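You operate a simulated robot arm through the tools that you are given. There is no shell and no other tool. Be economical: measure what you need, move in short steps, check, and stop when the job is done.

The job below is to be done with a simulated robot arm. You get a single attempt, and the scene is never put back.

Task
Clamp the 3 mm sieve on the shaker and run it 10 minutes.
Fine: stand it on the yellow catch tray, lay the clamp plate on it, lock the red and the yellow knob, set the timer knob, press the green button and wait till it stops.
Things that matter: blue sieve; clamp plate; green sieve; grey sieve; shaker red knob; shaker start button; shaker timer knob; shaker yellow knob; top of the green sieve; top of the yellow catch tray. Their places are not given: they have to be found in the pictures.

Only the result counts: the job must be done as asked and must still hold three seconds after the hand-in. Knocking over, shifting, dropping, spilling or breaking anything else fails it.

Robot
A 7-joint arm with a two-finger parallel gripper, fixed in place. Base frame: the origin is at the foot of the arm, x ahead of it, y to its left, z up; the work surface is at about z = 860. Units: mm, degrees, N and s.
Its first joint turns from -166.0 to 166.0 degrees. Payload 4.4 kg.
Tool frame: the origin (TCP) lies between the finger pads and is the grasp point; the fingertips stand 23 mm ahead of it; z points along the fingers, y is the line along which they close. The gripper opens to 94 mm. The fingers are 38 mm wide and 10 mm thick; the gripper's body (54 by 96 mm) begins 39 mm behind the TCP.
Orientation is that of the tool frame in the base frame, as [roll, pitch, yaw] about the fixed x, y, z axes, in that order (R = Rz(yaw) Ry(pitch) Rx(roll)). With the fingers straight down and closing along the base's y, the tool's x points along the base's -x, its y along +y and its z along -z.

Tools
- The arm moves only by the tool drive_tool. Its argument "rows" is a list of rows, each a list of 7 numbers: the shift along the base's x, y, z in units of 20 mm (1.0 is 20 mm), then the turn, a rotation vector about the base's x, y, z in units of 8 degrees (1.0 is 8 degrees), then the finger opening in m, from 0 to 0.094. In form: [[dx, dy, dz, ax, ay, az, gripper], ...]. A call has 1 to 8 rows; each row shifts and turns the commanded pose from where the row before left it. A call with a number of a shift or a turn outside -1 to 1 is refused whole. Each row takes 0.2 s and may step no farther than 50 mm and 8.6 degrees from the row before; otherwise, or with a gripper value out of range, the whole call is refused. A pose out of reach is approached as far as the arm can. The call stops where the force on the tool passes 40 N (or 10 N more than at its start, if that is more) or the arm is blocked; 0.2 s more then pass. Each finger travels about 72 mm/s and halts on what it meets, pressing with about 30 N; the grip force reading is that of the motor and also rises with nothing between the fingers. The clock runs only during rows and for 0.2 s after the last one: add rows that do not move to give the fingers time. It gives the time, the measured TCP pose, the force on the tool (base axes), the opening and the grip force at its end, in the units of the frame above (readings bear some noise), with the torque about the TCP (base axes, N m) and any sound that the robot's microphone picked up.
- Cameras (640 x 400 px; columns grow to the right, rows downward): "scene" is fixed at [48.7, -501.7, 1638.9]; the picture's right is [0.91, -0.40, 0.00], its down [-0.18, -0.40, -0.90] and it looks along [0.36, 0.82, -0.43] (base axes); focal length 375 px, centre (320, 200). "wrist" rides on the gripper at [86, 16, -75] in the tool frame; the picture's right is [-0.18, 0.98, 0.00], its down [-0.58, -0.11, -0.81] and it looks along [-0.79, -0.15, 0.59] (tool axes); focal length 243 px, centre (320, 200).
- capture(camera): a new picture of that camera. The clock stands still meanwhile.
- point_at(camera, pixels): for up to 12 pixels [column, row] of the newest picture of that camera ("zoom" is the newest enlarged one), the place [x, y, z] in the base frame of the surface seen there, good to about 2 mm. The clock stands still meanwhile.
- close_up(camera, box): a new picture of the part [left, top, right, bottom] of that camera's present view, enlarged. The clock stands still meanwhile.
- close_job(): hands the job in; it is judged then, once.

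Work in short steps. Measure before you move; look again where a grasp or a placing could have gone wrong, and mend it. You have 80 turns and 46 pictures in all, those below and enlarged ones among them. Open the gripper and draw the arm clear of the work before you hand the job in, unless the task says otherwise; then end with one line.

The tools are called after "Emit:" as a command line: name --pt "numbers of a row" for each row, then --argument value for the rest, lists and objects as JSON in quotes. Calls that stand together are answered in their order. drive_tool: Moves the arm, as the interface text tells. Its arguments: {"type":"object","properties":{"rows":{"type":"array","items":{"type":"array","items":{"type":"number"}}}},"required":["rows"]} The other tools are called the same way: capture (camera) takes a picture; point_at (camera, pixels) gives the place of the surface under pixels of a picture; close_up (camera, box) takes an enlarged picture of a part of a camera's view; close_job () hands the job in.

At the start:

```text
time: 0.0
eef_pos: [442.9, 448.1, 1367.1]
tool_rot: [-180.0, 0.0, 180.0]
ft_force: [0.2, -0.6, -0.2]
torque: [0.01, -0.02, 0.0]
opening: 94.0
finger_force: 0.0
```

scene: 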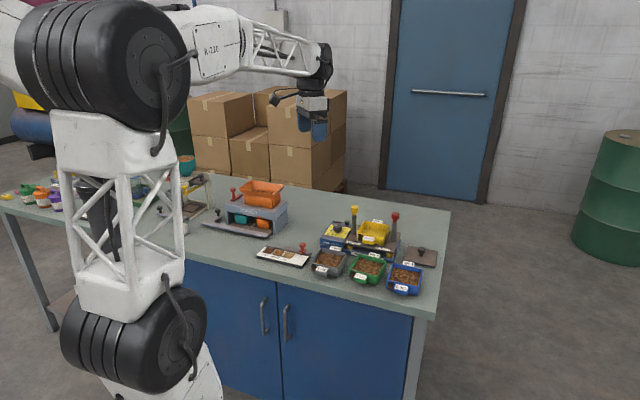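
wrist: 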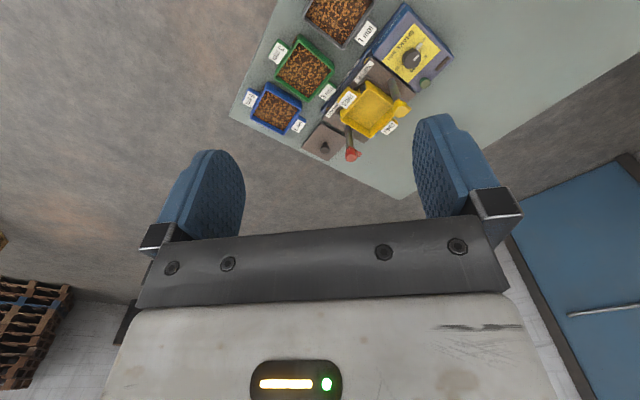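

The shaker sits around (365,235) in the scene picture, with sieves at (328,262), (367,268), (405,278). I enlarge both to read labels.

Emit:
close_up --camera "scene" --box '[300, 195, 450, 300]'

Emit:
close_up --camera "wrist" --box '[230, 0, 460, 165]'

```text
3.81 times, centred on (375, 248) of scene
```

zoom: 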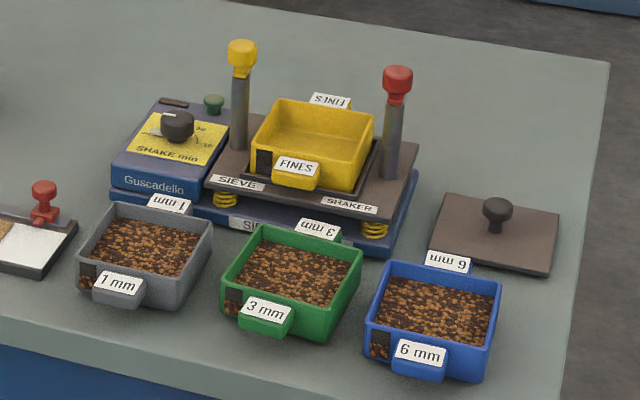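

```text
2.42 times, centred on (345, 82) of wrist
```

zoom: 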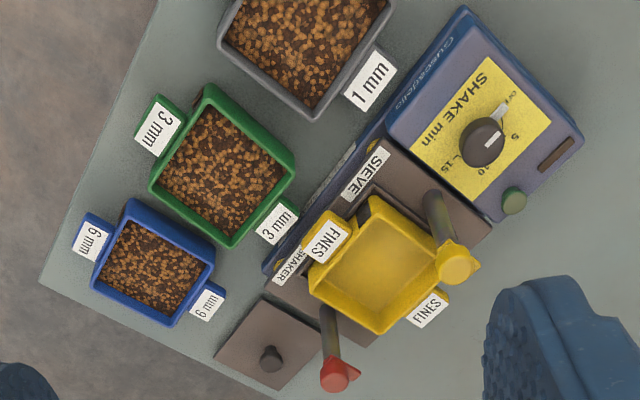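

The green sieve is the 3 mm one. I measure its corners, tabs, and the shaker parts in the wrist zoom, then others from the scene.

Emit:
point_at --camera "zoom" --pixels '[[208, 90], [290, 157], [234, 245], [152, 189], [160, 125], [277, 222], [222, 165], [370, 200], [445, 245], [380, 330], [312, 290], [375, 265]]'

Emit:
point_at --camera "zoom" --pixels '[[457, 265], [340, 378], [271, 356], [482, 140], [499, 110], [514, 200], [325, 240], [427, 308], [268, 299], [217, 357], [275, 387], [317, 345]]'

Emit:
close_up --camera "scene" --box '[320, 200, 410, 260]'

```text
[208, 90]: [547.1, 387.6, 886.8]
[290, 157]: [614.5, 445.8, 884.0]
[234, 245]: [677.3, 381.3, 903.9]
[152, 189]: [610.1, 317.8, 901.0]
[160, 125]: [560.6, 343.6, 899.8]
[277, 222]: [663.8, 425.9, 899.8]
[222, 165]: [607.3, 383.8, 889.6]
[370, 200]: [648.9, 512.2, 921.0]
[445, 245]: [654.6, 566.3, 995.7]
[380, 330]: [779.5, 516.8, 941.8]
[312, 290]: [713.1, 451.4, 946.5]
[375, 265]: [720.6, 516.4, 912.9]
```

```text
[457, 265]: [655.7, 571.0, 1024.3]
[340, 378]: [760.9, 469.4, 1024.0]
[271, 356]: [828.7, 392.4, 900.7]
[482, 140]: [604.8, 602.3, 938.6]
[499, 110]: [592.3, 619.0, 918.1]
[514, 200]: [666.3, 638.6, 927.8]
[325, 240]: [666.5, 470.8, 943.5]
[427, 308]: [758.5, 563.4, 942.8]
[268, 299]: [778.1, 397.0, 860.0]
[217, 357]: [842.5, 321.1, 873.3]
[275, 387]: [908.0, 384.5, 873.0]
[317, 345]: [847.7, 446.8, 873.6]
```

```text
6.67 times, centred on (365, 230) of scene
```

zoom: 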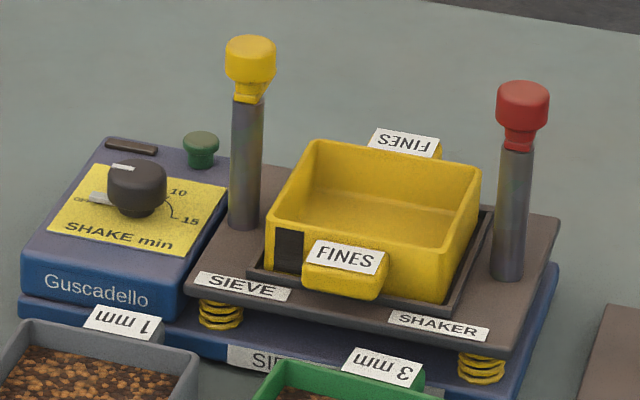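

The sieve is about 92 mm square with tabs along the (1,1) diagonal, so I turn the hand 45° and bring the camera closer, staying above everything (post tops are about 1035).

Emit:
drive_tool --pt "0.6 -0.5 -0.9 0 0 0.703 0.06" --pt "0.6 -0.5 -0.9 0 0 0.703 0.06" --pt "0.6 -0.5 -0.9 0 0 0.703 0.06" --pt "0.6 -0.5 -0.9 0 0 0.703 0.06" --pt "0.6 -0.5 -0.9 0 0 0.703 0.06" --pt "0.6 -0.5 -0.9 0 0 0.703 0.06" --pt "0.6 -0.5 -0.9 0 0 0.703 0.06" --pt "0.6 -0.5 -0.9 0 0 0.703 0.06"

Emit:
capture --camera "wrist"

```text
time: 1.8
eef_pos: [539.9, 369.3, 1222.5]
tool_rot: [179.9, 0.0, -135.0]
ft_force: [-0.6, 0.4, 1.7]
torque: [0.0, -0.03, 0.01]
opening: 60.1
finger_force: 0.1
```

```text
40 pictures are left
```

wrist: 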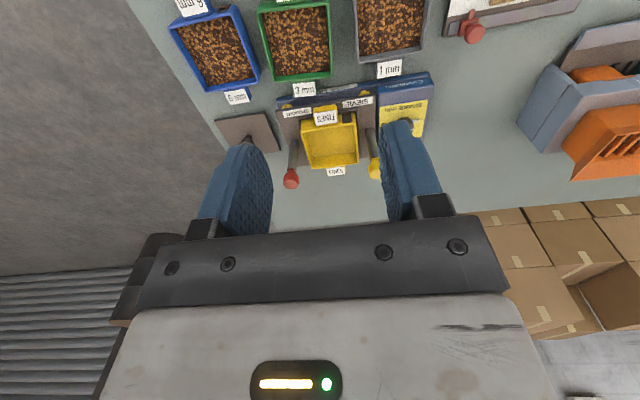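

The sieves (297,40), tray (330,140), and plate (248,132) are all visible; I enlarge this view.

Emit:
close_up --camera "wrist" --box '[210, 0, 440, 190]'

```text
2.11 times, centred on (325, 95) of wrist
```

zoom: 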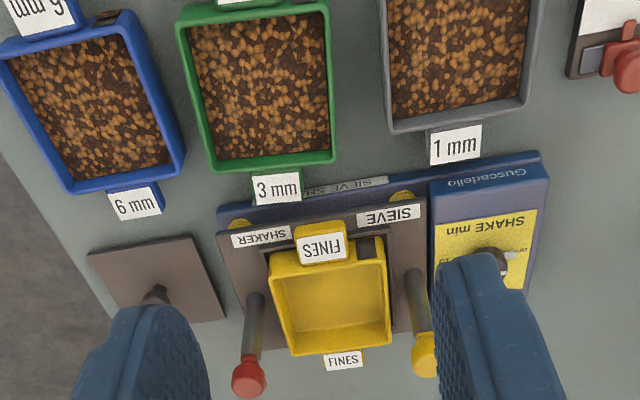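

I measure green rim, tab, and tray rim points here.

Emit:
point_at --camera "zoom" --pixels '[[181, 25], [213, 164], [332, 155], [326, 5], [255, 187], [299, 187], [277, 188], [189, 14], [208, 150], [329, 140], [272, 163], [232, 14]]'

Emit:
point_at --camera "zoom" --pixels '[[272, 256], [384, 240], [388, 343], [293, 352], [298, 248], [345, 243], [327, 363], [362, 360], [335, 300], [263, 255], [250, 240], [415, 235]]'

```text
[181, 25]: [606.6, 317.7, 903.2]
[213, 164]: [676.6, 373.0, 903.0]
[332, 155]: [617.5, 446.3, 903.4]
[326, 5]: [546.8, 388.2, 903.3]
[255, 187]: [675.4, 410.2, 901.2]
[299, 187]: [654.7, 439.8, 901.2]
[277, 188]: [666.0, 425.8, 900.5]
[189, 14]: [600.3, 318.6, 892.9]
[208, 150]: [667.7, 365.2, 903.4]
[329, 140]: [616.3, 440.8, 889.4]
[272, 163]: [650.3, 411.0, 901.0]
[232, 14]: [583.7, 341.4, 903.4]
```

```text
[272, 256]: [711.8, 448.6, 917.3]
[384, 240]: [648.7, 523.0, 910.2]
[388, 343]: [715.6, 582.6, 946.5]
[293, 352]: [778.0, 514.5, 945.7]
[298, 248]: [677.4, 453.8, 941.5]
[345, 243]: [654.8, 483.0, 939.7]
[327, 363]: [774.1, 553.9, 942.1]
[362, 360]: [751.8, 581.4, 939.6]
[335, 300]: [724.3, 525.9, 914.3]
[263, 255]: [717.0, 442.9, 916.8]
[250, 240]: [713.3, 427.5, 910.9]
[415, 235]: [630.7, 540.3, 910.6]
```

Green: centre about (612,381), angle about 39°, rim z 903. I refine the tray's pose from the scene camera.

Emit:
close_up --camera "scene" --box '[345, 205, 405, 250]'

```text
8.89 times, centred on (375, 228) of scene
```

zoom: 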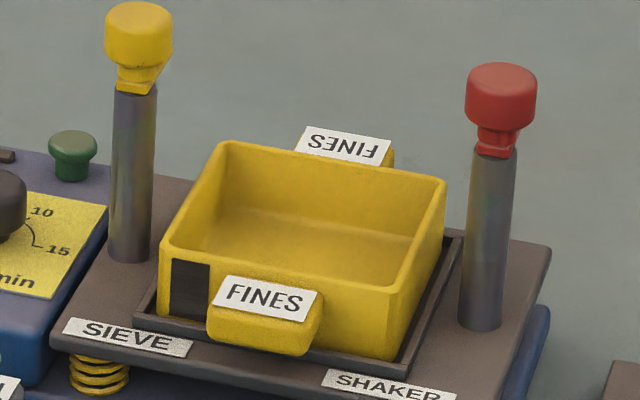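

Measuring tray rim corners, tab corners, posts and knob arms.

Emit:
point_at --camera "zoom" --pixels '[[166, 244], [396, 291], [440, 184], [226, 145], [226, 278], [312, 295], [303, 320], [308, 130], [384, 145], [265, 300], [210, 195], [420, 240]]'

Emit:
point_at --camera "zoom" --pixels '[[138, 12], [138, 45], [140, 75], [137, 89], [132, 180], [500, 70], [500, 105], [496, 138], [490, 152], [487, 240], [72, 140], [550, 258]]'

```text
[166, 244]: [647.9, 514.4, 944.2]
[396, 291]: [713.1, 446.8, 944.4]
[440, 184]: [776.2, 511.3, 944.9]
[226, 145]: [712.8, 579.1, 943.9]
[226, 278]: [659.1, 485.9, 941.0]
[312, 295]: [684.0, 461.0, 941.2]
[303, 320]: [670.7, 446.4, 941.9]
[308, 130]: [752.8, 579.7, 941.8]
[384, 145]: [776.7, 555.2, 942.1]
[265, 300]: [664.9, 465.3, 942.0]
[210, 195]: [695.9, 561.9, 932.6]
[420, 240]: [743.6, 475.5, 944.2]
```

```text
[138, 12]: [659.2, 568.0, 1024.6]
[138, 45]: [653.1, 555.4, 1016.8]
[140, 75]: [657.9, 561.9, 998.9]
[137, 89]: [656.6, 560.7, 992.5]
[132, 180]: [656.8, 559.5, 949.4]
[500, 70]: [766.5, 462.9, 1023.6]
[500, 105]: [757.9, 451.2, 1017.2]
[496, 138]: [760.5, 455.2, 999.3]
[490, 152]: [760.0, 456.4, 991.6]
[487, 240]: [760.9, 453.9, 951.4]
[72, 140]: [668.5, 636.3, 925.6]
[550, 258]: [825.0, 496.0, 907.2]
```

Tray centre is about (713,514) at 45°, rim z 944; post axes about (661,567) and (766,461). Now I measure the green sieve from the same camera.

Emit:
close_up --camera "scene" --box '[335, 240, 405, 290]'

```text
8.00 times, centred on (370, 265) of scene
```

zoom: 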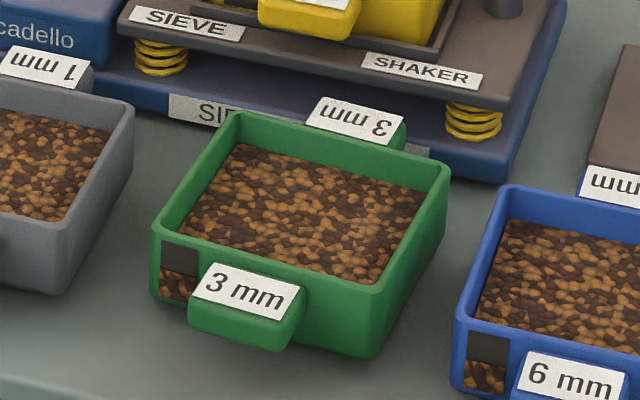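

Emit:
point_at --camera "zoom" --pixels '[[156, 227], [380, 291], [445, 165], [233, 116], [203, 290], [296, 312], [190, 328], [280, 350], [240, 320], [240, 342], [300, 335], [245, 355]]'

```text
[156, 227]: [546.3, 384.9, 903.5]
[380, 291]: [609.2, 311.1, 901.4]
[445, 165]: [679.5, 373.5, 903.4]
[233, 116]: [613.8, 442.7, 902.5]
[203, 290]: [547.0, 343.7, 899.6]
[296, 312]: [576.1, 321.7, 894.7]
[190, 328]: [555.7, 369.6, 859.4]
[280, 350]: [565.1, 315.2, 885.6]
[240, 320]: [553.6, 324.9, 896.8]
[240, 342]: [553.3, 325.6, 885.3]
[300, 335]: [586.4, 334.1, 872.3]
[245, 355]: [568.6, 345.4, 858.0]
```

Green centre about (612,379.5), angle about 39.5°, tab z 880–901, tab face about 79 mm out. I'll grip the near tab at (559,336); first descend to about z 960 above it.

Emit:
drive_tool --pt "0.3 -0.5 -1 0 0 -0.23 0.06" --pt "0.3 -0.5 -1 0 0 -0.23 0.06" --pt "0.36 -0.65 -1 0 0 -0.23 0.06" --pt "0 0 -1 0 0 0 0.06" --pt "0 0 -1 0 0 0 0.06" --pt "0 0 -1 0 0 0 0.06" --pt "0 0 -1 0 0 0 0.06" --pt "0 0 -1 0 0 0 0.06"

Emit:
drive_tool --pt "0 0 -1 0 0 0 0.06" --pt "0 0 -1 0 0 0 0.06" --pt "0 0 -1 0 0 0 0.06" --pt "0 0 -1 0 0 0 0.06" --pt "0 0 -1 0 0 0 0.06" --pt "0 0 0 0 0 0 0.06"

Emit:
capture --camera "wrist"

Emit:
close_up --camera "scene" --box '[315, 215, 425, 300]'

```text
time: 3.6
eef_pos: [559.2, 335.9, 1063.4]
tool_rot: [-180.0, 0.0, -140.6]
ft_force: [0.4, -0.2, -1.1]
torque: [-0.05, 0.0, -0.04]
opening: 59.9
finger_force: 0.0
```

```text
time: 5.0
eef_pos: [559.6, 336.4, 962.4]
tool_rot: [180.0, 0.0, -140.5]
ft_force: [-0.1, -0.8, 0.0]
torque: [0.0, 0.01, -0.01]
opening: 60.3
finger_force: 0.1
```

```text
36 pictures are left
```

wrist: 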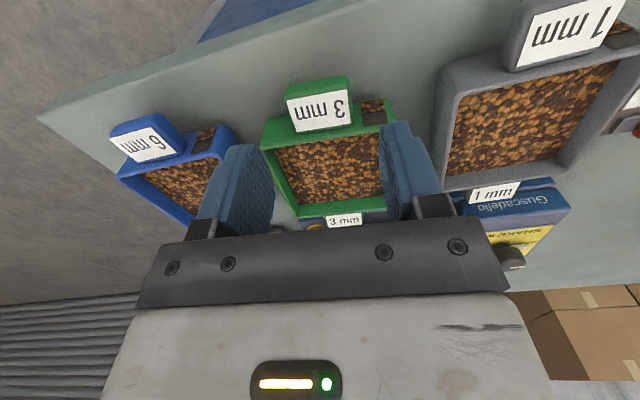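

```text
4.71 times, centred on (370, 258) of scene
```

zoom: 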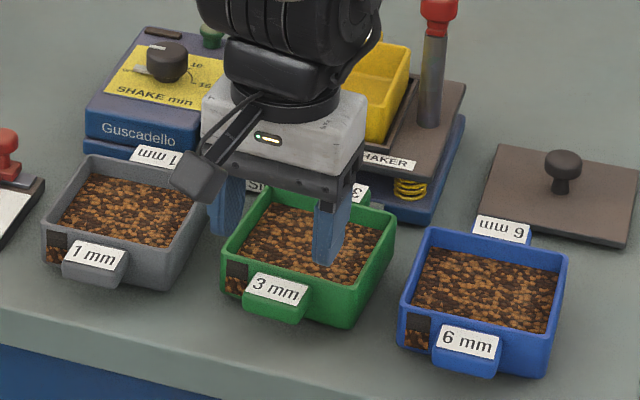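

I measure the near tab's label corners and edges in this close view.

Emit:
point_at --camera "wrist" --pixels '[[288, 100], [347, 92], [350, 122], [297, 131], [318, 82], [322, 128], [268, 148], [385, 130], [355, 120], [291, 128], [320, 88], [300, 213]]'

```text
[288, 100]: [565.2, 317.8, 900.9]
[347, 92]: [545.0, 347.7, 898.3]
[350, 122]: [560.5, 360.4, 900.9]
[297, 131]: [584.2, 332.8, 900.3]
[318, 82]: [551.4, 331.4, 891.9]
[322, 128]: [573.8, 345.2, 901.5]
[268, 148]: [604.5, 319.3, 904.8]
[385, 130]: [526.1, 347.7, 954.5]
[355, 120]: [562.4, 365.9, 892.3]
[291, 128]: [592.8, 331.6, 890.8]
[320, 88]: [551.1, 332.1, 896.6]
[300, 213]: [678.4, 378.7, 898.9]
```

The hand is centred on the tab (label centre (563.7,339.7), tab front about (551,332)). I descend to z 890 and close.

Emit:
drive_tool --pt "0 0 -0.9 0 0 0 0.06" --pt "0 0 -0.9 0 0 0 0.06" --pt "0 0 -0.9 0 0 0 0.06" --pt "0 0 -0.9 0 0 0 0.06" --pt "0 0 0 0 0 0 0.06"

Emit:
drive_tool --pt "0 0 0 0 0 0 0.048" --pt "0 0 0 0 0 0 0.02" --pt "0 0 0 0 0 0 0.02" --pt "0 0 0 0 0 0 0.02"

```text
time: 6.2
eef_pos: [558.7, 335.6, 890.7]
tool_rot: [180.0, 0.0, -140.7]
ft_force: [-0.1, -0.2, 0.2]
torque: [-0.01, -0.02, -0.02]
opening: 60.2
finger_force: 0.1
```

```text
time: 7.2
eef_pos: [559.2, 335.4, 890.2]
tool_rot: [179.9, 0.0, -140.7]
ft_force: [-0.1, -0.1, 0.2]
torque: [0.02, -0.05, 0.01]
opening: 41.4
finger_force: 30.3
```

Gripped at 41.4 mm with 30 N. I set the grip command to zero and lift a little slowly.

Emit:
drive_tool --pt "0 0 0.2 0 0 0 0.0" --pt "0 0 0.3 0 0 0 0.0" --pt "0 0 0.3 0 0 0 0.0" --pt "0 0 0 0 0 0 0.0"

Emit:
close_up --camera "scene" --box '[315, 215, 425, 300]'

```text
time: 8.2
eef_pos: [559.2, 336.4, 905.3]
tool_rot: [-180.0, -0.1, -140.6]
ft_force: [-0.2, 0.0, -1.9]
torque: [-0.02, 0.05, -0.01]
opening: 41.8
finger_force: 30.1
```

```text
4.71 times, centred on (370, 258) of scene
```

zoom: 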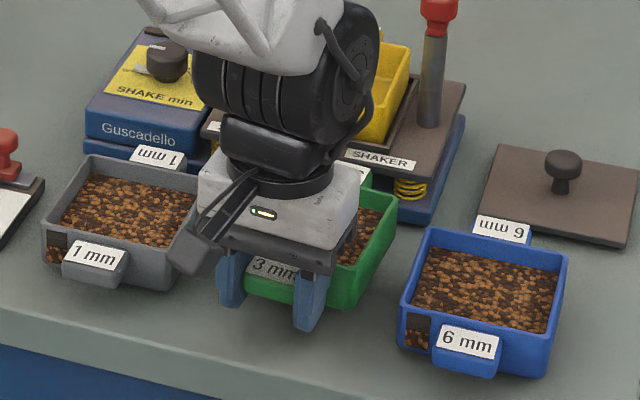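

It appears lifted; I raise it further and check level.

Emit:
drive_tool --pt "0 0 0.5 0 0 0 0.0" --pt "0 0 0.7 0 0 0 0.0" --pt "0 0 0.7 0 0 0 0.0" --pt "0 0 0.7 0 0 0 0.0" --pt "0 0 0 0 0 0 0.0"

Emit:
close_up --camera "scene" --box '[315, 195, 425, 280]'

Emit:
capture --camera "wrist"

```text
time: 9.4
eef_pos: [558.8, 337.0, 956.9]
tool_rot: [180.0, 0.0, -140.6]
ft_force: [0.1, 0.4, -1.6]
torque: [-0.08, 0.08, 0.0]
opening: 41.3
finger_force: 29.9
```

```text
4.71 times, centred on (370, 238) of scene
```

zoom: 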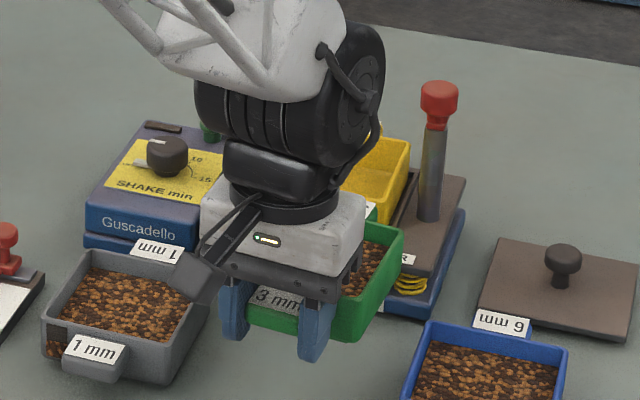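

```text
32 pictures are left
```

wrist: 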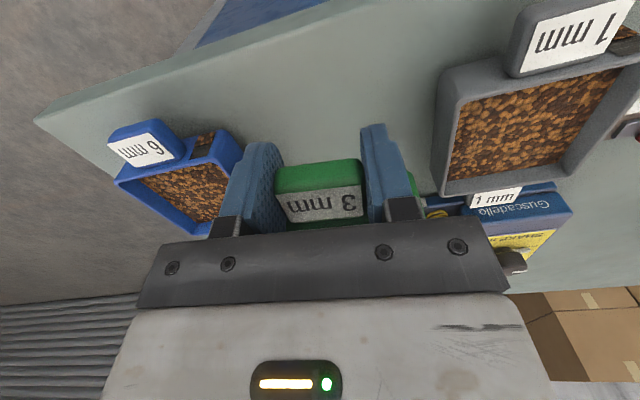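

Held level. Raise to about z 1070, then carry over the tray with the +5.5° turn.

Emit:
drive_tool --pt "0 0 0.7 0 0 0 0.0" --pt "0 0 0.95 0 0 0 0.0" --pt "0 0 1 0 0 0 0.0" --pt "0 0 1 0 0 0 0.0" --pt "0 0 1 0 0 0 0.0" --pt "0 0 1 0 0 0 0.0" --pt "0 0 0 0 0 0 0.0"

Emit:
drive_tool --pt "0.4 0.45 0 0 0 0 0.0" --pt "0.8 0.97 0 0 0 0.17 0.0" --pt "0.8 0.97 0 0 0 0.17 0.0" --pt "0.8 0.97 0 0 0 0.17 0.0" --pt "0.8 0.97 0 0 0 0.17 0.0" --pt "0.8 0.97 0 0 0 0 0.0" --pt "0.6 0.7 0 0 0 0 0.0" --pt "0.29 0.43 0 0 0 0 0.0"

Emit:
close_up --camera "scene" --box '[315, 165, 425, 250]'

```text
time: 11.0
eef_pos: [559.2, 336.2, 1068.4]
tool_rot: [180.0, 0.0, -140.6]
ft_force: [-0.5, 1.0, -1.6]
torque: [-0.08, 0.07, 0.06]
opening: 41.5
finger_force: 30.5
```

```text
time: 12.8
eef_pos: [664.0, 465.2, 1071.9]
tool_rot: [-179.9, 0.0, -135.1]
ft_force: [0.4, 0.2, -1.2]
torque: [-0.05, 0.05, 0.0]
opening: 41.7
finger_force: 30.0
```

```text
4.71 times, centred on (370, 208) of scene
```

zoom: 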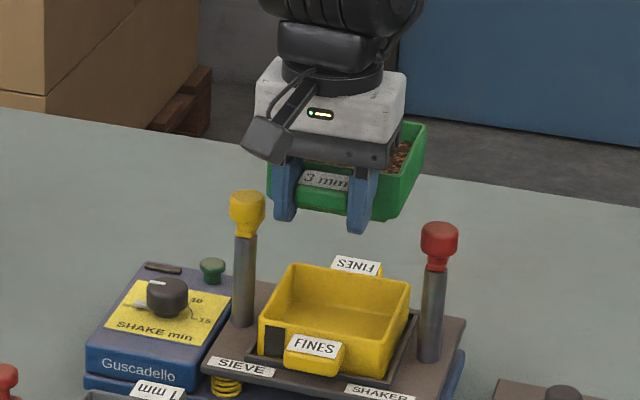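

I check the held sieve's right side points and centre over the tray.

Emit:
point_at --camera "zoom" --pixels '[[423, 127], [395, 170], [400, 124], [388, 213], [268, 170], [410, 150], [402, 185], [350, 185], [310, 178]]'

Emit:
capture --camera "wrist"

```text
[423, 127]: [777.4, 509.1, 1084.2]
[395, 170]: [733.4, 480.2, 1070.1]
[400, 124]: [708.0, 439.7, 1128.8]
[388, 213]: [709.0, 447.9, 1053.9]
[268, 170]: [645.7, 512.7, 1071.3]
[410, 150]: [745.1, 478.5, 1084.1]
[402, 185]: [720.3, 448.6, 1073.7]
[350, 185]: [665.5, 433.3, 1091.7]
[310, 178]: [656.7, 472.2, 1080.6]
```

```text
30 pictures are left
```

wrist: 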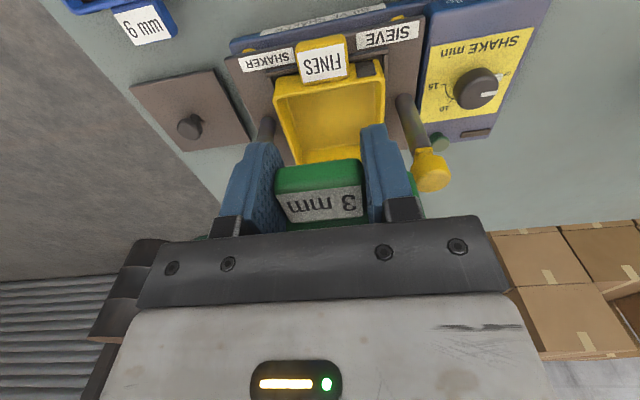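

Aligned within noise. I lower until the sieve bottom is about 10 mm above the tray rim and recheck.

Emit:
drive_tool --pt "0.02 0 -0.6 0 0 0 0.0" --pt "0 0 -0.8 0 0 0 0.0" --pt "0 0 -0.8 0 0 0 0.0" --pt "0 0 -0.8 0 0 0 0.0" --pt "0 0 -0.8 0 0 0 0.0" --pt "0 0 -0.4 0 0 0 0.0" --pt "0 0 0 0 0 0 0.0"

Emit:
close_up --camera "scene" --box '[335, 185, 415, 250]'

```text
time: 14.4
eef_pos: [666.1, 464.7, 987.7]
tool_rot: [-180.0, 0.0, -135.1]
ft_force: [0.8, -0.3, -1.2]
torque: [-0.01, 0.03, 0.0]
opening: 41.4
finger_force: 30.2
```

```text
6.15 times, centred on (375, 218) of scene
```

zoom: 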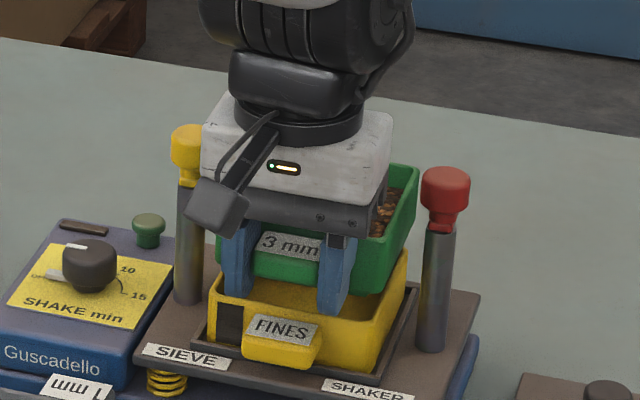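

The sieve is over the tray with even margins. I lower in small steps watching the force.

Emit:
drive_tool --pt "0 0 -0.2 0 0 0 0.0" --pt "0 0 -0.2 0 0 0 0.0" --pt "0 0 -0.1 0 0 0 0.0" --pt "0 0 0 0 0 0 0.0"

Emit:
drive_tool --pt "0 0 -0.1 0 0 0 0.0" --pt "0 0 -0.05 0 0 0 0.0" --pt "0 0 0 0 0 0 0.0"

Emit:
close_up --camera "scene" --box '[335, 185, 415, 250]'

```text
time: 15.4
eef_pos: [665.5, 465.1, 979.1]
tool_rot: [180.0, 0.1, -135.1]
ft_force: [-0.5, 0.1, -0.8]
torque: [-0.06, 0.04, -0.01]
opening: 41.5
finger_force: 29.8
```

```text
time: 16.2
eef_pos: [665.1, 463.9, 974.6]
tool_rot: [180.0, 0.0, -135.0]
ft_force: [-0.3, -0.5, -1.1]
torque: [-0.06, 0.03, 0.0]
opening: 41.4
finger_force: 30.0
```

```text
6.15 times, centred on (375, 218) of scene
```

zoom: 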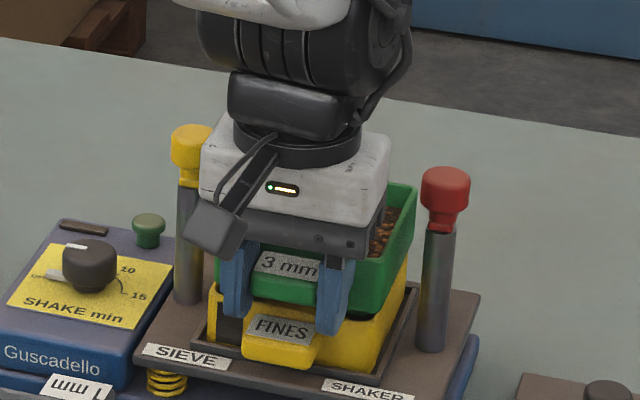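

No contact yet at 974.6; continue in 2 mm steps.

Emit:
drive_tool --pt "0 0 -0.1 0 0 0 0.0" --pt "0 0 0 0 0 0 0.0"

Emit:
drive_tool --pt "0 0 -0.1 0 0 0 0.0" --pt "0 0 0 0 0 0 0.0"

Emit:
drive_tool --pt "0 0 -0.1 0 0 0 0.0" --pt "0 0 0 0 0 0 0.0"

```text
time: 16.8
eef_pos: [664.5, 465.1, 972.9]
tool_rot: [-179.9, -0.1, -135.0]
ft_force: [0.0, 0.7, -0.8]
torque: [-0.04, 0.04, -0.02]
opening: 41.9
finger_force: 30.0
```

```text
time: 17.4
eef_pos: [665.3, 463.9, 970.7]
tool_rot: [180.0, 0.0, -135.1]
ft_force: [0.8, -1.3, -0.5]
torque: [-0.02, 0.01, 0.02]
opening: 41.7
finger_force: 30.2
```

```text
time: 18.0
eef_pos: [665.2, 464.2, 968.9]
tool_rot: [180.0, 0.0, -135.1]
ft_force: [-0.9, 0.1, -1.1]
torque: [-0.06, 0.05, -0.01]
opening: 41.7
finger_force: 30.2
```

Still free; fingertips are now at about 946, close to the tray tab (942). I look before going further.

Emit:
drive_tool --pt "0 0 -0.06 0 0 0 0.0" --pt "0 0 0 0 0 0 0.0"

Emit:
close_up --camera "scene" --box '[350, 205, 406, 250]'

```text
time: 18.6
eef_pos: [664.6, 464.7, 968.4]
tool_rot: [180.0, 0.1, -135.1]
ft_force: [-1.0, -1.6, 13.0]
torque: [0.47, -0.38, 0.02]
opening: 41.7
finger_force: 30.2
```

```text
8.89 times, centred on (378, 228) of scene
```

zoom: 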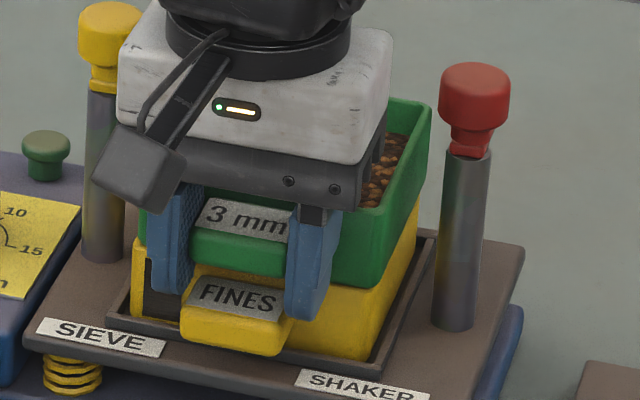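

Upward force 13 N centred about 44 mm ahead of the TCP: the sieve is bearing on the tray. I release and rise.

Emit:
drive_tool --pt "0 0 0.02 0 0 0 0.042" --pt "0 0 0 0 0 0 0.058" --pt "0 0 0 0 0 0 0.058"

Emit:
drive_tool --pt "0 0 0.5 0 0 0 0.058" --pt "0 0 1 0 0 0 0.058" --pt "0 0 1 0 0 0 0.058" --pt "0 0 1 0 0 0 0.058" --pt "0 0 1 0 0 0 0.058" --pt "0 0 1 0 0 0 0.058" --pt "-0.7 -0.7 1 0 0 0 0.058" --pt "-0.9 -0.9 0 0 0 0 0.058"

Emit:
close_up --camera "scene" --box '[345, 200, 445, 275]'

Emit:
capture --camera "wrist"

```text
time: 19.4
eef_pos: [664.5, 464.3, 967.5]
tool_rot: [-179.9, 0.0, -135.2]
ft_force: [0.5, 0.4, -0.2]
torque: [0.0, 0.03, 0.02]
opening: 58.1
finger_force: 0.1
```

```text
time: 21.2
eef_pos: [632.6, 433.2, 1096.4]
tool_rot: [180.0, 0.0, -135.1]
ft_force: [-1.5, 0.2, -0.7]
torque: [-0.01, 0.0, 0.02]
opening: 58.0
finger_force: 0.2
```

```text
5.33 times, centred on (395, 238) of scene
```

zoom: 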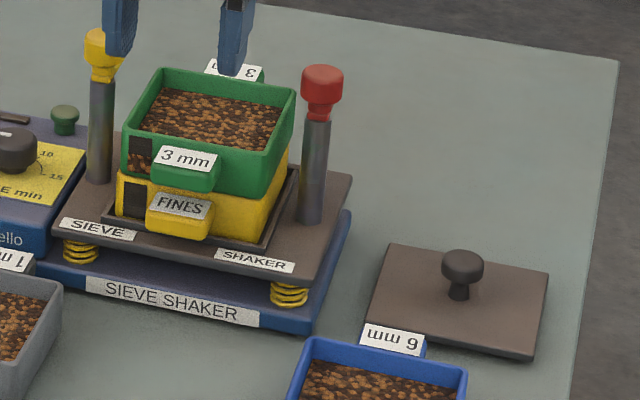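

```text
25 pictures are left
```

wrist: 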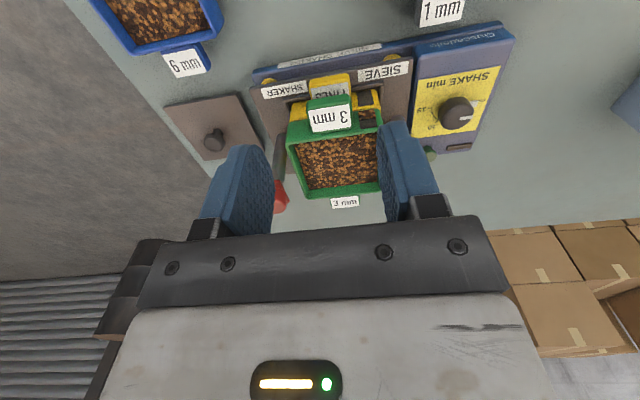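

The sieve is seated well. I measure its rim and the clamp plate with its knob.

Emit:
point_at --camera "zoom" --pixels '[[126, 136], [262, 163], [292, 93], [166, 72], [390, 246], [545, 272], [532, 353], [370, 316], [462, 254], [462, 270], [459, 292], [452, 297]]'

Emit:
point_at --camera "wrist" --pixels '[[166, 106], [236, 95], [262, 145], [204, 158], [214, 134], [210, 145], [220, 138], [206, 132], [290, 127], [382, 118], [379, 188], [306, 196]]'

```text
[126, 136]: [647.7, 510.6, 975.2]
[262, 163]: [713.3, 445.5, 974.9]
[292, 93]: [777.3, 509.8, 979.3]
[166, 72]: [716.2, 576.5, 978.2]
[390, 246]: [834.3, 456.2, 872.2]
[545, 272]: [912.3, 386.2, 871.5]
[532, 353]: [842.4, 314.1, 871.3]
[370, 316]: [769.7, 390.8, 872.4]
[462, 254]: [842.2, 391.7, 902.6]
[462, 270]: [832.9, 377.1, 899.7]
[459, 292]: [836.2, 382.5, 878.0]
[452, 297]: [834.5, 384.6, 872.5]
```

```text
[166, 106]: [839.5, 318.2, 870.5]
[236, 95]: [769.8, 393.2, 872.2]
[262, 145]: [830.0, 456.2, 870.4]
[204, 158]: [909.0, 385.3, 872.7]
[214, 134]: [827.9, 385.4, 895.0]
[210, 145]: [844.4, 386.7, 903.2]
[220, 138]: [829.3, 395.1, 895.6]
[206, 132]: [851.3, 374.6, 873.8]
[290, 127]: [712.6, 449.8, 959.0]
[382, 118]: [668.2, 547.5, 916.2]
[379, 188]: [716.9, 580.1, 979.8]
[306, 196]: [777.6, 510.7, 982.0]
```

Plate knob axis is about (840.5,386.5), head z about 890–903, plate centre about (839,387) already at 45°. Move above it.

Emit:
drive_tool --pt "0.95 -0.21 0 0 0 0 0.05" --pt "0.95 -0.21 0 0 0 0 0.05" --pt "0.95 -0.21 0 0 0 0 0.05" --pt "0.95 -0.21 0 0 0 0 0.05" --pt "0.95 -0.21 0 0 0 0 0.05" --pt "0.95 -0.21 0 0 0 0 0.05" --pt "0.95 -0.21 0 0 0 0 0.05" --pt "0.95 -0.21 0 0 0 0 0.05"

Emit:
drive_tool --pt "0.95 -0.21 -0.5 0 0 0 0.05" --pt "0.95 -0.21 -1 0 0 0 0.05" --pt "0.9 -0.23 -1 0 0 0 0.05" --pt "0 0 -1 0 0 0 0.05" --pt "0 0 -1 0 0 0 0.05" --pt "0 0 -1 0 0 0 0.05" --pt "0 0 -1 0 0 0 0.05" --pt "0 0 -0.5 0 0 0 0.05"

Emit:
capture --camera "wrist"

```text
time: 23.0
eef_pos: [784.2, 398.8, 1096.9]
tool_rot: [-180.0, 0.0, -135.1]
ft_force: [-0.3, -0.2, 0.0]
torque: [-0.01, -0.01, 0.03]
opening: 49.8
finger_force: 0.1
```

```text
time: 24.8
eef_pos: [840.3, 386.0, 958.0]
tool_rot: [180.0, 0.0, -135.1]
ft_force: [1.0, -0.5, 1.0]
torque: [0.01, 0.0, 0.02]
opening: 50.2
finger_force: 0.1
```

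```text
24 pictures are left
```

wrist: 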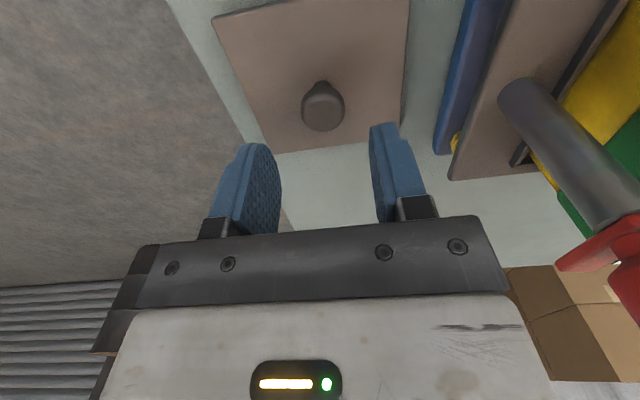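

I measure the knob head and the plate corners close up.

Emit:
point_at --camera "wrist" --pixels '[[322, 90], [322, 112], [322, 126], [303, 112], [342, 112], [320, 84], [214, 20], [406, 3], [402, 130], [270, 152], [600, 250], [575, 262]]'

```text
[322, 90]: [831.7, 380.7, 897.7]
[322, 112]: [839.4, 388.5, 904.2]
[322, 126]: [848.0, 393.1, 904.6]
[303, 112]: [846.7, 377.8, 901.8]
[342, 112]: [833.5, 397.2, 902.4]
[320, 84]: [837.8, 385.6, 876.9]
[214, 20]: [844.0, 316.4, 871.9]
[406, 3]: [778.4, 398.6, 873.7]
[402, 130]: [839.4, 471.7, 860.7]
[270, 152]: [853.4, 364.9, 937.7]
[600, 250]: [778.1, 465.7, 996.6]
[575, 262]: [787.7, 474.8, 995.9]
```

Knob centre (840,387), top 904. Descend to z 899 (tips about 876, plate top 872) and close.

Emit:
drive_tool --pt "0 0.04 -0.9 0 0 0 0.05" --pt "0 0 -0.9 0 0 0 0.05" --pt "0 0 -0.9 0 0 0 0.05" --pt "0 0 -0.25 0 0 0 0.04" --pt "0 0 0 0 0 0 0.0" --pt "0 0 0 0 0 0 0.0" --pt "0 0 0 0 0 0 0.0"

Emit:
drive_tool --pt "0 0 0.2 0 0 0 0.0" --pt "0 0 0.5 0 0 0 0.0" --pt "0 0 0.9 0 0 0 0.0" --pt "0 0 0.9 0 0 0 0.0" --pt "0 0 0 0 0 0 0.0"

Emit:
capture --camera "wrist"

Emit:
close_up --camera "scene" --box '[345, 190, 455, 275]'

```text
time: 26.4
eef_pos: [841.9, 386.8, 897.8]
tool_rot: [-180.0, -0.1, -135.1]
ft_force: [-0.5, -0.4, 0.7]
torque: [0.0, 0.0, 0.03]
opening: 27.5
finger_force: 30.5
```

```text
time: 27.6
eef_pos: [841.2, 386.9, 948.1]
tool_rot: [180.0, 0.0, -135.1]
ft_force: [-0.2, 0.4, -2.8]
torque: [0.03, 0.0, 0.0]
opening: 27.4
finger_force: 29.9
```

```text
23 pictures are left
```

wrist: 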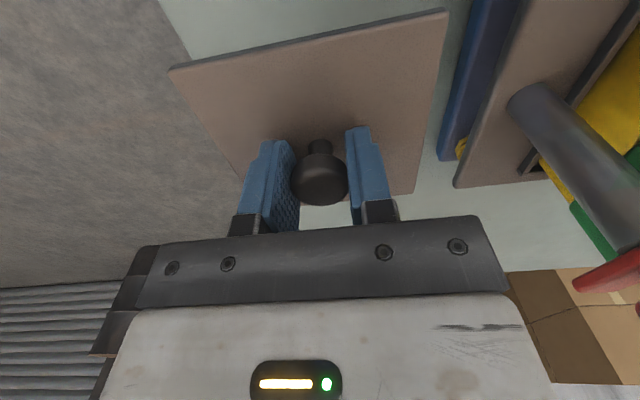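

```text
4.71 times, centred on (400, 232) of scene
```

zoom: 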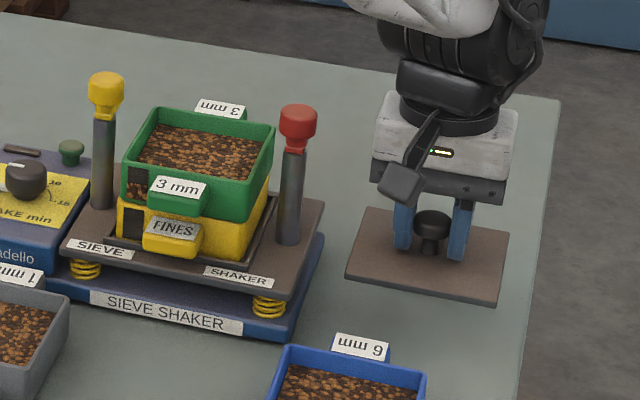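

Plate is held level. I measure its held corners for the yaw before carrying.

Emit:
point_at --camera "wrist" --pixels '[[173, 70], [444, 14], [411, 190], [236, 182], [310, 42], [210, 132], [428, 100]]'

Emit:
point_at --camera "zoom" --pixels '[[124, 165], [250, 190], [272, 125], [158, 108], [348, 273], [498, 298], [508, 230], [368, 210], [348, 279], [498, 304], [296, 108], [105, 75]]'

```text
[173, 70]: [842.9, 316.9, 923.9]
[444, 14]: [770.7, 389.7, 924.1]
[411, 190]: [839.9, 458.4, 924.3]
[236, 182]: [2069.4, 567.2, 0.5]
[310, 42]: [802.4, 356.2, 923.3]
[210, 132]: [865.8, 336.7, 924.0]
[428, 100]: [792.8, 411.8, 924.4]
```

```text
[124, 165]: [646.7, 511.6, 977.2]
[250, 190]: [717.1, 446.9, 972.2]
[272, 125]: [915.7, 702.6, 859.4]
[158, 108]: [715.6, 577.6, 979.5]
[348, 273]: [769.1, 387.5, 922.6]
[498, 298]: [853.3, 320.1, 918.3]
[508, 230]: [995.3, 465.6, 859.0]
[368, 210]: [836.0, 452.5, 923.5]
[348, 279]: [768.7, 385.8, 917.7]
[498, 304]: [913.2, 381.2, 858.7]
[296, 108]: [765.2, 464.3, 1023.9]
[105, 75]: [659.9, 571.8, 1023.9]
```

Plate yaw is 44.8° and centred on the TCP. Raise to z 1098 and carry to (713.3,513).

Emit:
drive_tool --pt "0 0 0.7 0 0 0 0.0" --pt "0 0 1 0 0 0 0.0" --pt "0 0 1 0 0 0 0.0" --pt "0 0 1 0 0 0 0.0" --pt "0 0 1 0 0 0 0.0" --pt "0 0 1 0 0 0 0.0" --pt "0 0 1 0 0 0 0.0" --pt "0 0 0.8 0 0 0 0.0"

Emit:
drive_tool --pt "-0.5 0.5 0 0 0 0 0.0" --pt "-0.9 0.9 0 0 0 0 0.0" --pt "-1 1 0 0 0 0 0.0" --pt "-1 1 0 0 0 0 0.0" --pt "-1 1 0 0 0 0 0.0" --pt "-1 1 0 0 0 0 0.0" --pt "-0.8 0.75 0 0 0 0 0.0" --pt "-0.2 0.15 0 0 0 0 0.0"

Emit:
drive_tool --pt "0 0 -0.6 0 0 0 0.0" --pt "0 0 -0.9 0 0 0 0.0" --pt "0 0 -0.9 0 0 0 0.0" --pt "0 0 -0.8 0 0 0 0.0" --pt "0 0 -0.1 0 0 0 0.0" --pt "0 0 0 0 0 0 0.0"

Emit:
close_up --camera "scene" --box '[335, 185, 415, 250]'

```text
time: 29.4
eef_pos: [841.4, 386.0, 1096.3]
tool_rot: [180.0, -0.1, -135.1]
ft_force: [-0.2, 0.8, -1.7]
torque: [0.01, 0.03, 0.01]
opening: 27.5
finger_force: 30.0
```

```text
time: 31.2
eef_pos: [712.7, 512.8, 1099.4]
tool_rot: [-180.0, 0.0, -135.1]
ft_force: [0.3, -0.2, -1.8]
torque: [0.02, 0.0, 0.04]
opening: 27.4
finger_force: 29.9
```

```text
time: 32.6
eef_pos: [712.1, 512.5, 1033.6]
tool_rot: [-180.0, 0.0, -135.0]
ft_force: [0.2, 0.4, -2.9]
torque: [-0.02, -0.01, -0.02]
opening: 27.5
finger_force: 29.5
```

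```text
6.15 times, centred on (375, 218) of scene
```

zoom: 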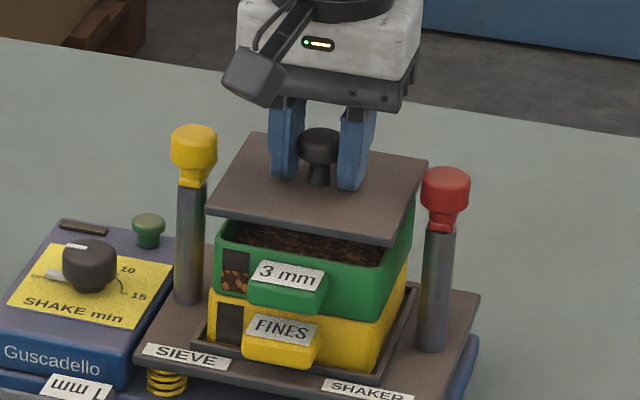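

The plate is centred over the sieve between the posts. I lower stepwise to contact.

Emit:
drive_tool --pt "0.05 0 -0.4 0 0 0 0.0" --pt "0 0 -0.35 0 0 0 0.0" --pt "0 0 0 0 0 0 0.0"

Emit:
drive_tool --pt "0 0 -0.1 0 0 0 0.0" --pt "0 0 0 0 0 0 0.0"

Emit:
drive_tool --pt "0 0 -0.08 0 0 0 0.0" --pt "0 0 0 0 0 0 0.0"

```text
time: 33.4
eef_pos: [713.2, 512.0, 1018.0]
tool_rot: [-180.0, 0.0, -135.1]
ft_force: [-0.2, -0.4, -1.4]
torque: [0.0, 0.01, 0.01]
opening: 27.4
finger_force: 29.4
```

```text
time: 34.0
eef_pos: [714.1, 512.0, 1015.0]
tool_rot: [180.0, 0.0, -135.1]
ft_force: [-0.5, 0.4, -2.3]
torque: [-0.04, -0.05, 0.01]
opening: 27.5
finger_force: 30.5
```

```text
time: 34.6
eef_pos: [714.3, 511.8, 1014.2]
tool_rot: [179.9, 0.1, -135.1]
ft_force: [1.1, 0.8, -1.4]
torque: [0.02, 0.0, -0.03]
opening: 27.3
finger_force: 29.9
```

Still no contact; continue in small steps.

Emit:
drive_tool --pt "0 0 -0.08 0 0 0 0.0" --pt "0 0 0 0 0 0 0.0"

Emit:
drive_tool --pt "0 0 -0.08 0 0 0 0.0" --pt "0 0 0 0 0 0 0.0"

Emit:
close_up --camera "scene" --box '[345, 195, 405, 240]'

```text
time: 35.2
eef_pos: [713.4, 512.8, 1013.9]
tool_rot: [-180.0, 0.1, -134.9]
ft_force: [-3.1, -1.1, 16.1]
torque: [-0.24, 0.46, 0.01]
opening: 27.5
finger_force: 29.9
```

```text
time: 35.8
eef_pos: [713.9, 511.6, 1011.8]
tool_rot: [-180.0, 0.1, -135.1]
ft_force: [3.3, 2.2, 27.1]
torque: [0.17, -0.02, -0.01]
opening: 27.6
finger_force: 29.9
```

```text
8.89 times, centred on (375, 218) of scene
```

zoom: 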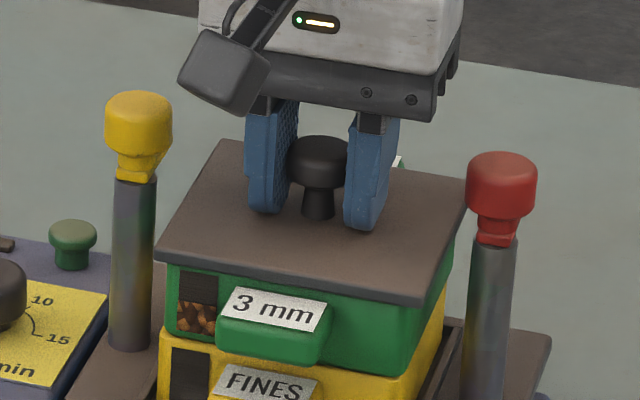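

Contact 27 N with near-zero torque: the plate lies flat on the sieve. Relieve the press slightly, release and rise.

Emit:
drive_tool --pt "0 0 0.08 0 0 0 0.03" --pt "0 0 0 0 0 0 0.046" --pt "0 0 0 0 0 0 0.046"

Emit:
drive_tool --pt "0 0 0.5 0 0 0 0.046" --pt "0 0 1 0 0 0 0.046" --pt "0 0 1 0 0 0 0.046" --pt "-0.5 -0.5 1 0 0 0 0.046" --pt "-0.9 -0.9 1 0 0 0 0.046" --pt "-0.9 -0.9 1 0 0 0 0.046" --pt "-0.9 -0.9 0 0 0 0 0.046" --pt "-0.9 -0.9 0 0 0 0 0.046"

Emit:
capture --camera "wrist"

Emit:
close_up --camera "scene" --box '[315, 190, 415, 265]'

```text
time: 36.6
eef_pos: [713.7, 512.1, 1012.1]
tool_rot: [-179.9, 0.0, -135.0]
ft_force: [-1.3, -1.5, 13.9]
torque: [-0.02, 0.02, -0.01]
opening: 42.6
finger_force: 0.0
```

```text
time: 38.4
eef_pos: [632.8, 431.6, 1121.8]
tool_rot: [179.9, 0.0, -135.2]
ft_force: [0.0, -0.2, 0.6]
torque: [-0.02, 0.03, -0.01]
opening: 46.2
finger_force: 0.2
```

```text
19 pictures are left
```

wrist: 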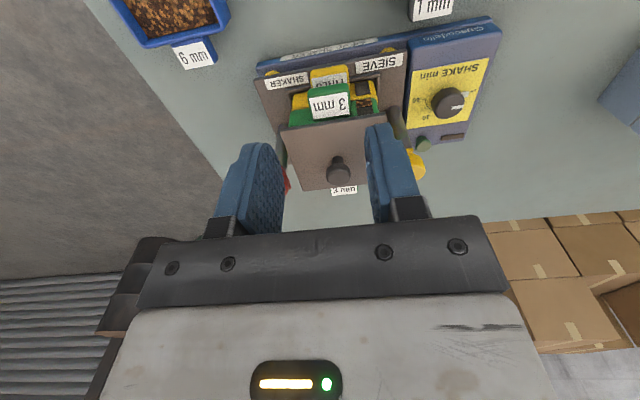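

```text
5.33 times, centred on (365, 228) of scene
```

zoom: 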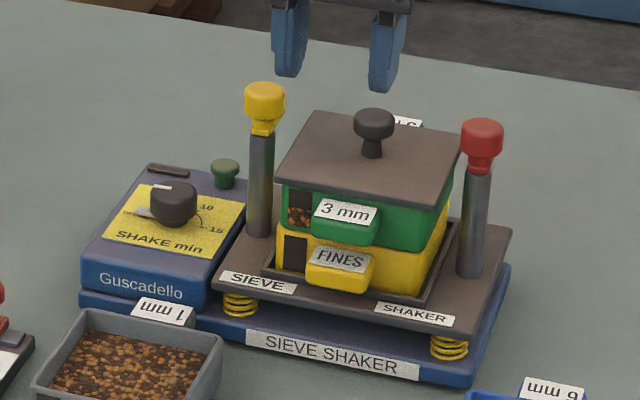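

Plate is in place, knobs untouched. I move the hand above the plate so the camera looks steeply down on both lock knobs.

Emit:
drive_tool --pt "0.8 0.8 0.6 0 0 0 0.094" --pt "0.8 0.8 0.6 0 0 0 0.094" --pt "0.8 0.8 0.6 0 0 0 0.094" --pt "0.8 0.8 0.6 0 0 0 0.094" --pt "0 0 0 0 0 0 0.094"

Emit:
capture --camera "wrist"

```text
time: 39.6
eef_pos: [695.8, 495.7, 1171.2]
tool_rot: [179.9, 0.0, -135.0]
ft_force: [-0.3, -0.1, 0.5]
torque: [-0.06, 0.0, 0.05]
opening: 94.0
finger_force: 0.2
```

```text
17 pictures are left
```

wrist: 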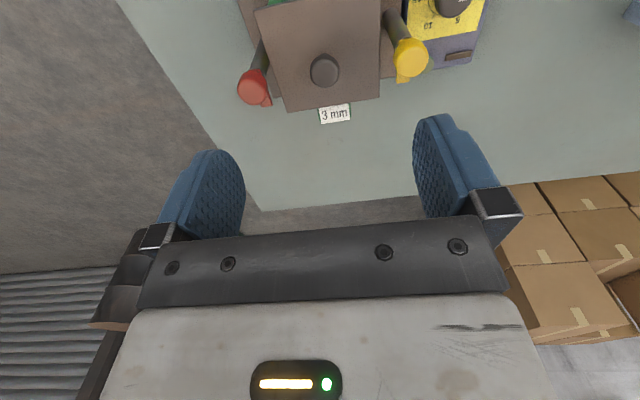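

Emit:
close_up --camera "wrist" --box '[220, 0, 480, 130]'

```text
2.46 times, centred on (350, 65) of wrist
```

zoom: 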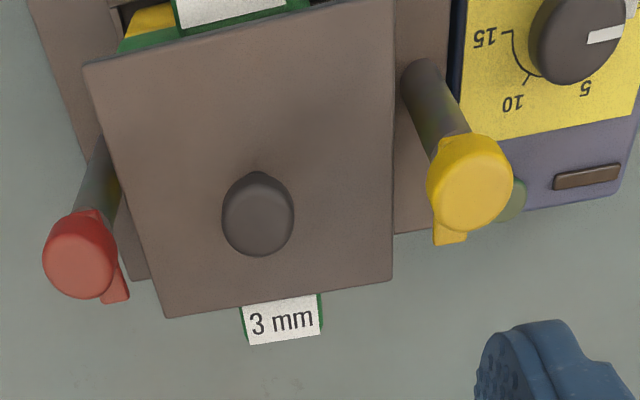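

Both lock arms point along (+,+), away from the plate side; I measure heads and arm tips.

Emit:
point_at --camera "zoom" --pixels '[[82, 262], [50, 245], [108, 262], [85, 290], [122, 296], [478, 185], [435, 195], [508, 180], [480, 225], [443, 240], [258, 218], [345, 80]]'

```text
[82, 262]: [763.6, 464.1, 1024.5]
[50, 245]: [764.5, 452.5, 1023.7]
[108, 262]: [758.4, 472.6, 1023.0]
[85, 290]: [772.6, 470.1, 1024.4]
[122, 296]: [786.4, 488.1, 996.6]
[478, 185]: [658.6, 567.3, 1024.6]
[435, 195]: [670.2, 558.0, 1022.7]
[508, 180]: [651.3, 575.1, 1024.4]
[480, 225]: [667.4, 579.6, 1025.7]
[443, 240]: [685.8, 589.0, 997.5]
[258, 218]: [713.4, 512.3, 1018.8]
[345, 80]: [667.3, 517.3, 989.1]
```

Red axis about (765.3,462.8), yellow about (660,568.5), head tops 1024.5, arms at 997, plate top 989. Red must swing +90° so I approach with yaw -180, first to z 1060.

Emit:
drive_tool --pt "0.5 -0.235 0 0 0 -0.8 0.06" --pt "0.5 -0.235 0 0 0 -0.8 0.06" --pt "0.5 -0.235 0 0 0 -0.8 0.06" --pt "0.5 -0.235 0 0 0 -0.8 0.06" --pt "0.5 -0.235 0 0 0 -0.8 0.06" --pt "0.5 -0.235 0 0 0 -0.8 0.06" --pt "0.475 -0.235 0 0 0 -0.825 0.05" --pt "0 0 -0.5 0 0 0 0.05"

Emit:
drive_tool --pt "0 0 -1 0 0 0 0.05" --pt "0 0 -1 0 0 0 0.05" --pt "0 0 -1 0 0 0 0.05" --pt "0 0 -1 0 0 0 0.05" --pt "0 0 -1 0 0 0 0.05" --pt "0 0 0 0 0 0 0.05"

Emit:
capture --camera "wrist"

```text
time: 41.4
eef_pos: [765.4, 461.2, 1160.9]
tool_rot: [180.0, 0.0, 179.9]
ft_force: [0.2, -0.9, 0.5]
torque: [0.01, -0.02, 0.0]
opening: 50.2
finger_force: 0.0
```

```text
time: 42.8
eef_pos: [764.2, 461.6, 1060.5]
tool_rot: [179.9, 0.1, 179.9]
ft_force: [-0.1, -0.1, -0.2]
torque: [0.03, 0.01, 0.01]
opening: 50.1
finger_force: 0.1
```

```text
15 pictures are left
```

wrist: 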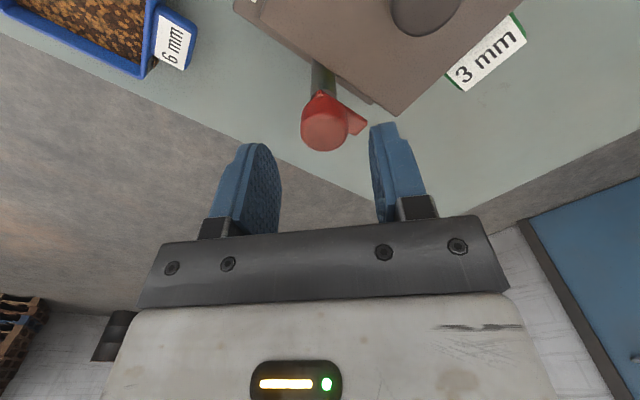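

Emit:
point_at --camera "wrist" --pixels '[[325, 132], [302, 130], [347, 130], [325, 113], [325, 149], [363, 126], [345, 105], [325, 103]]'

```text
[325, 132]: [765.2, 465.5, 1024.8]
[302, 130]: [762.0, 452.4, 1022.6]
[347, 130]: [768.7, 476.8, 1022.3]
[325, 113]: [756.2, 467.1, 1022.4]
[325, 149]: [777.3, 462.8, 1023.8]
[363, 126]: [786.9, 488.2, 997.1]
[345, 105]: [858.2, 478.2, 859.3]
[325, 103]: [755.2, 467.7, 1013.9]
```

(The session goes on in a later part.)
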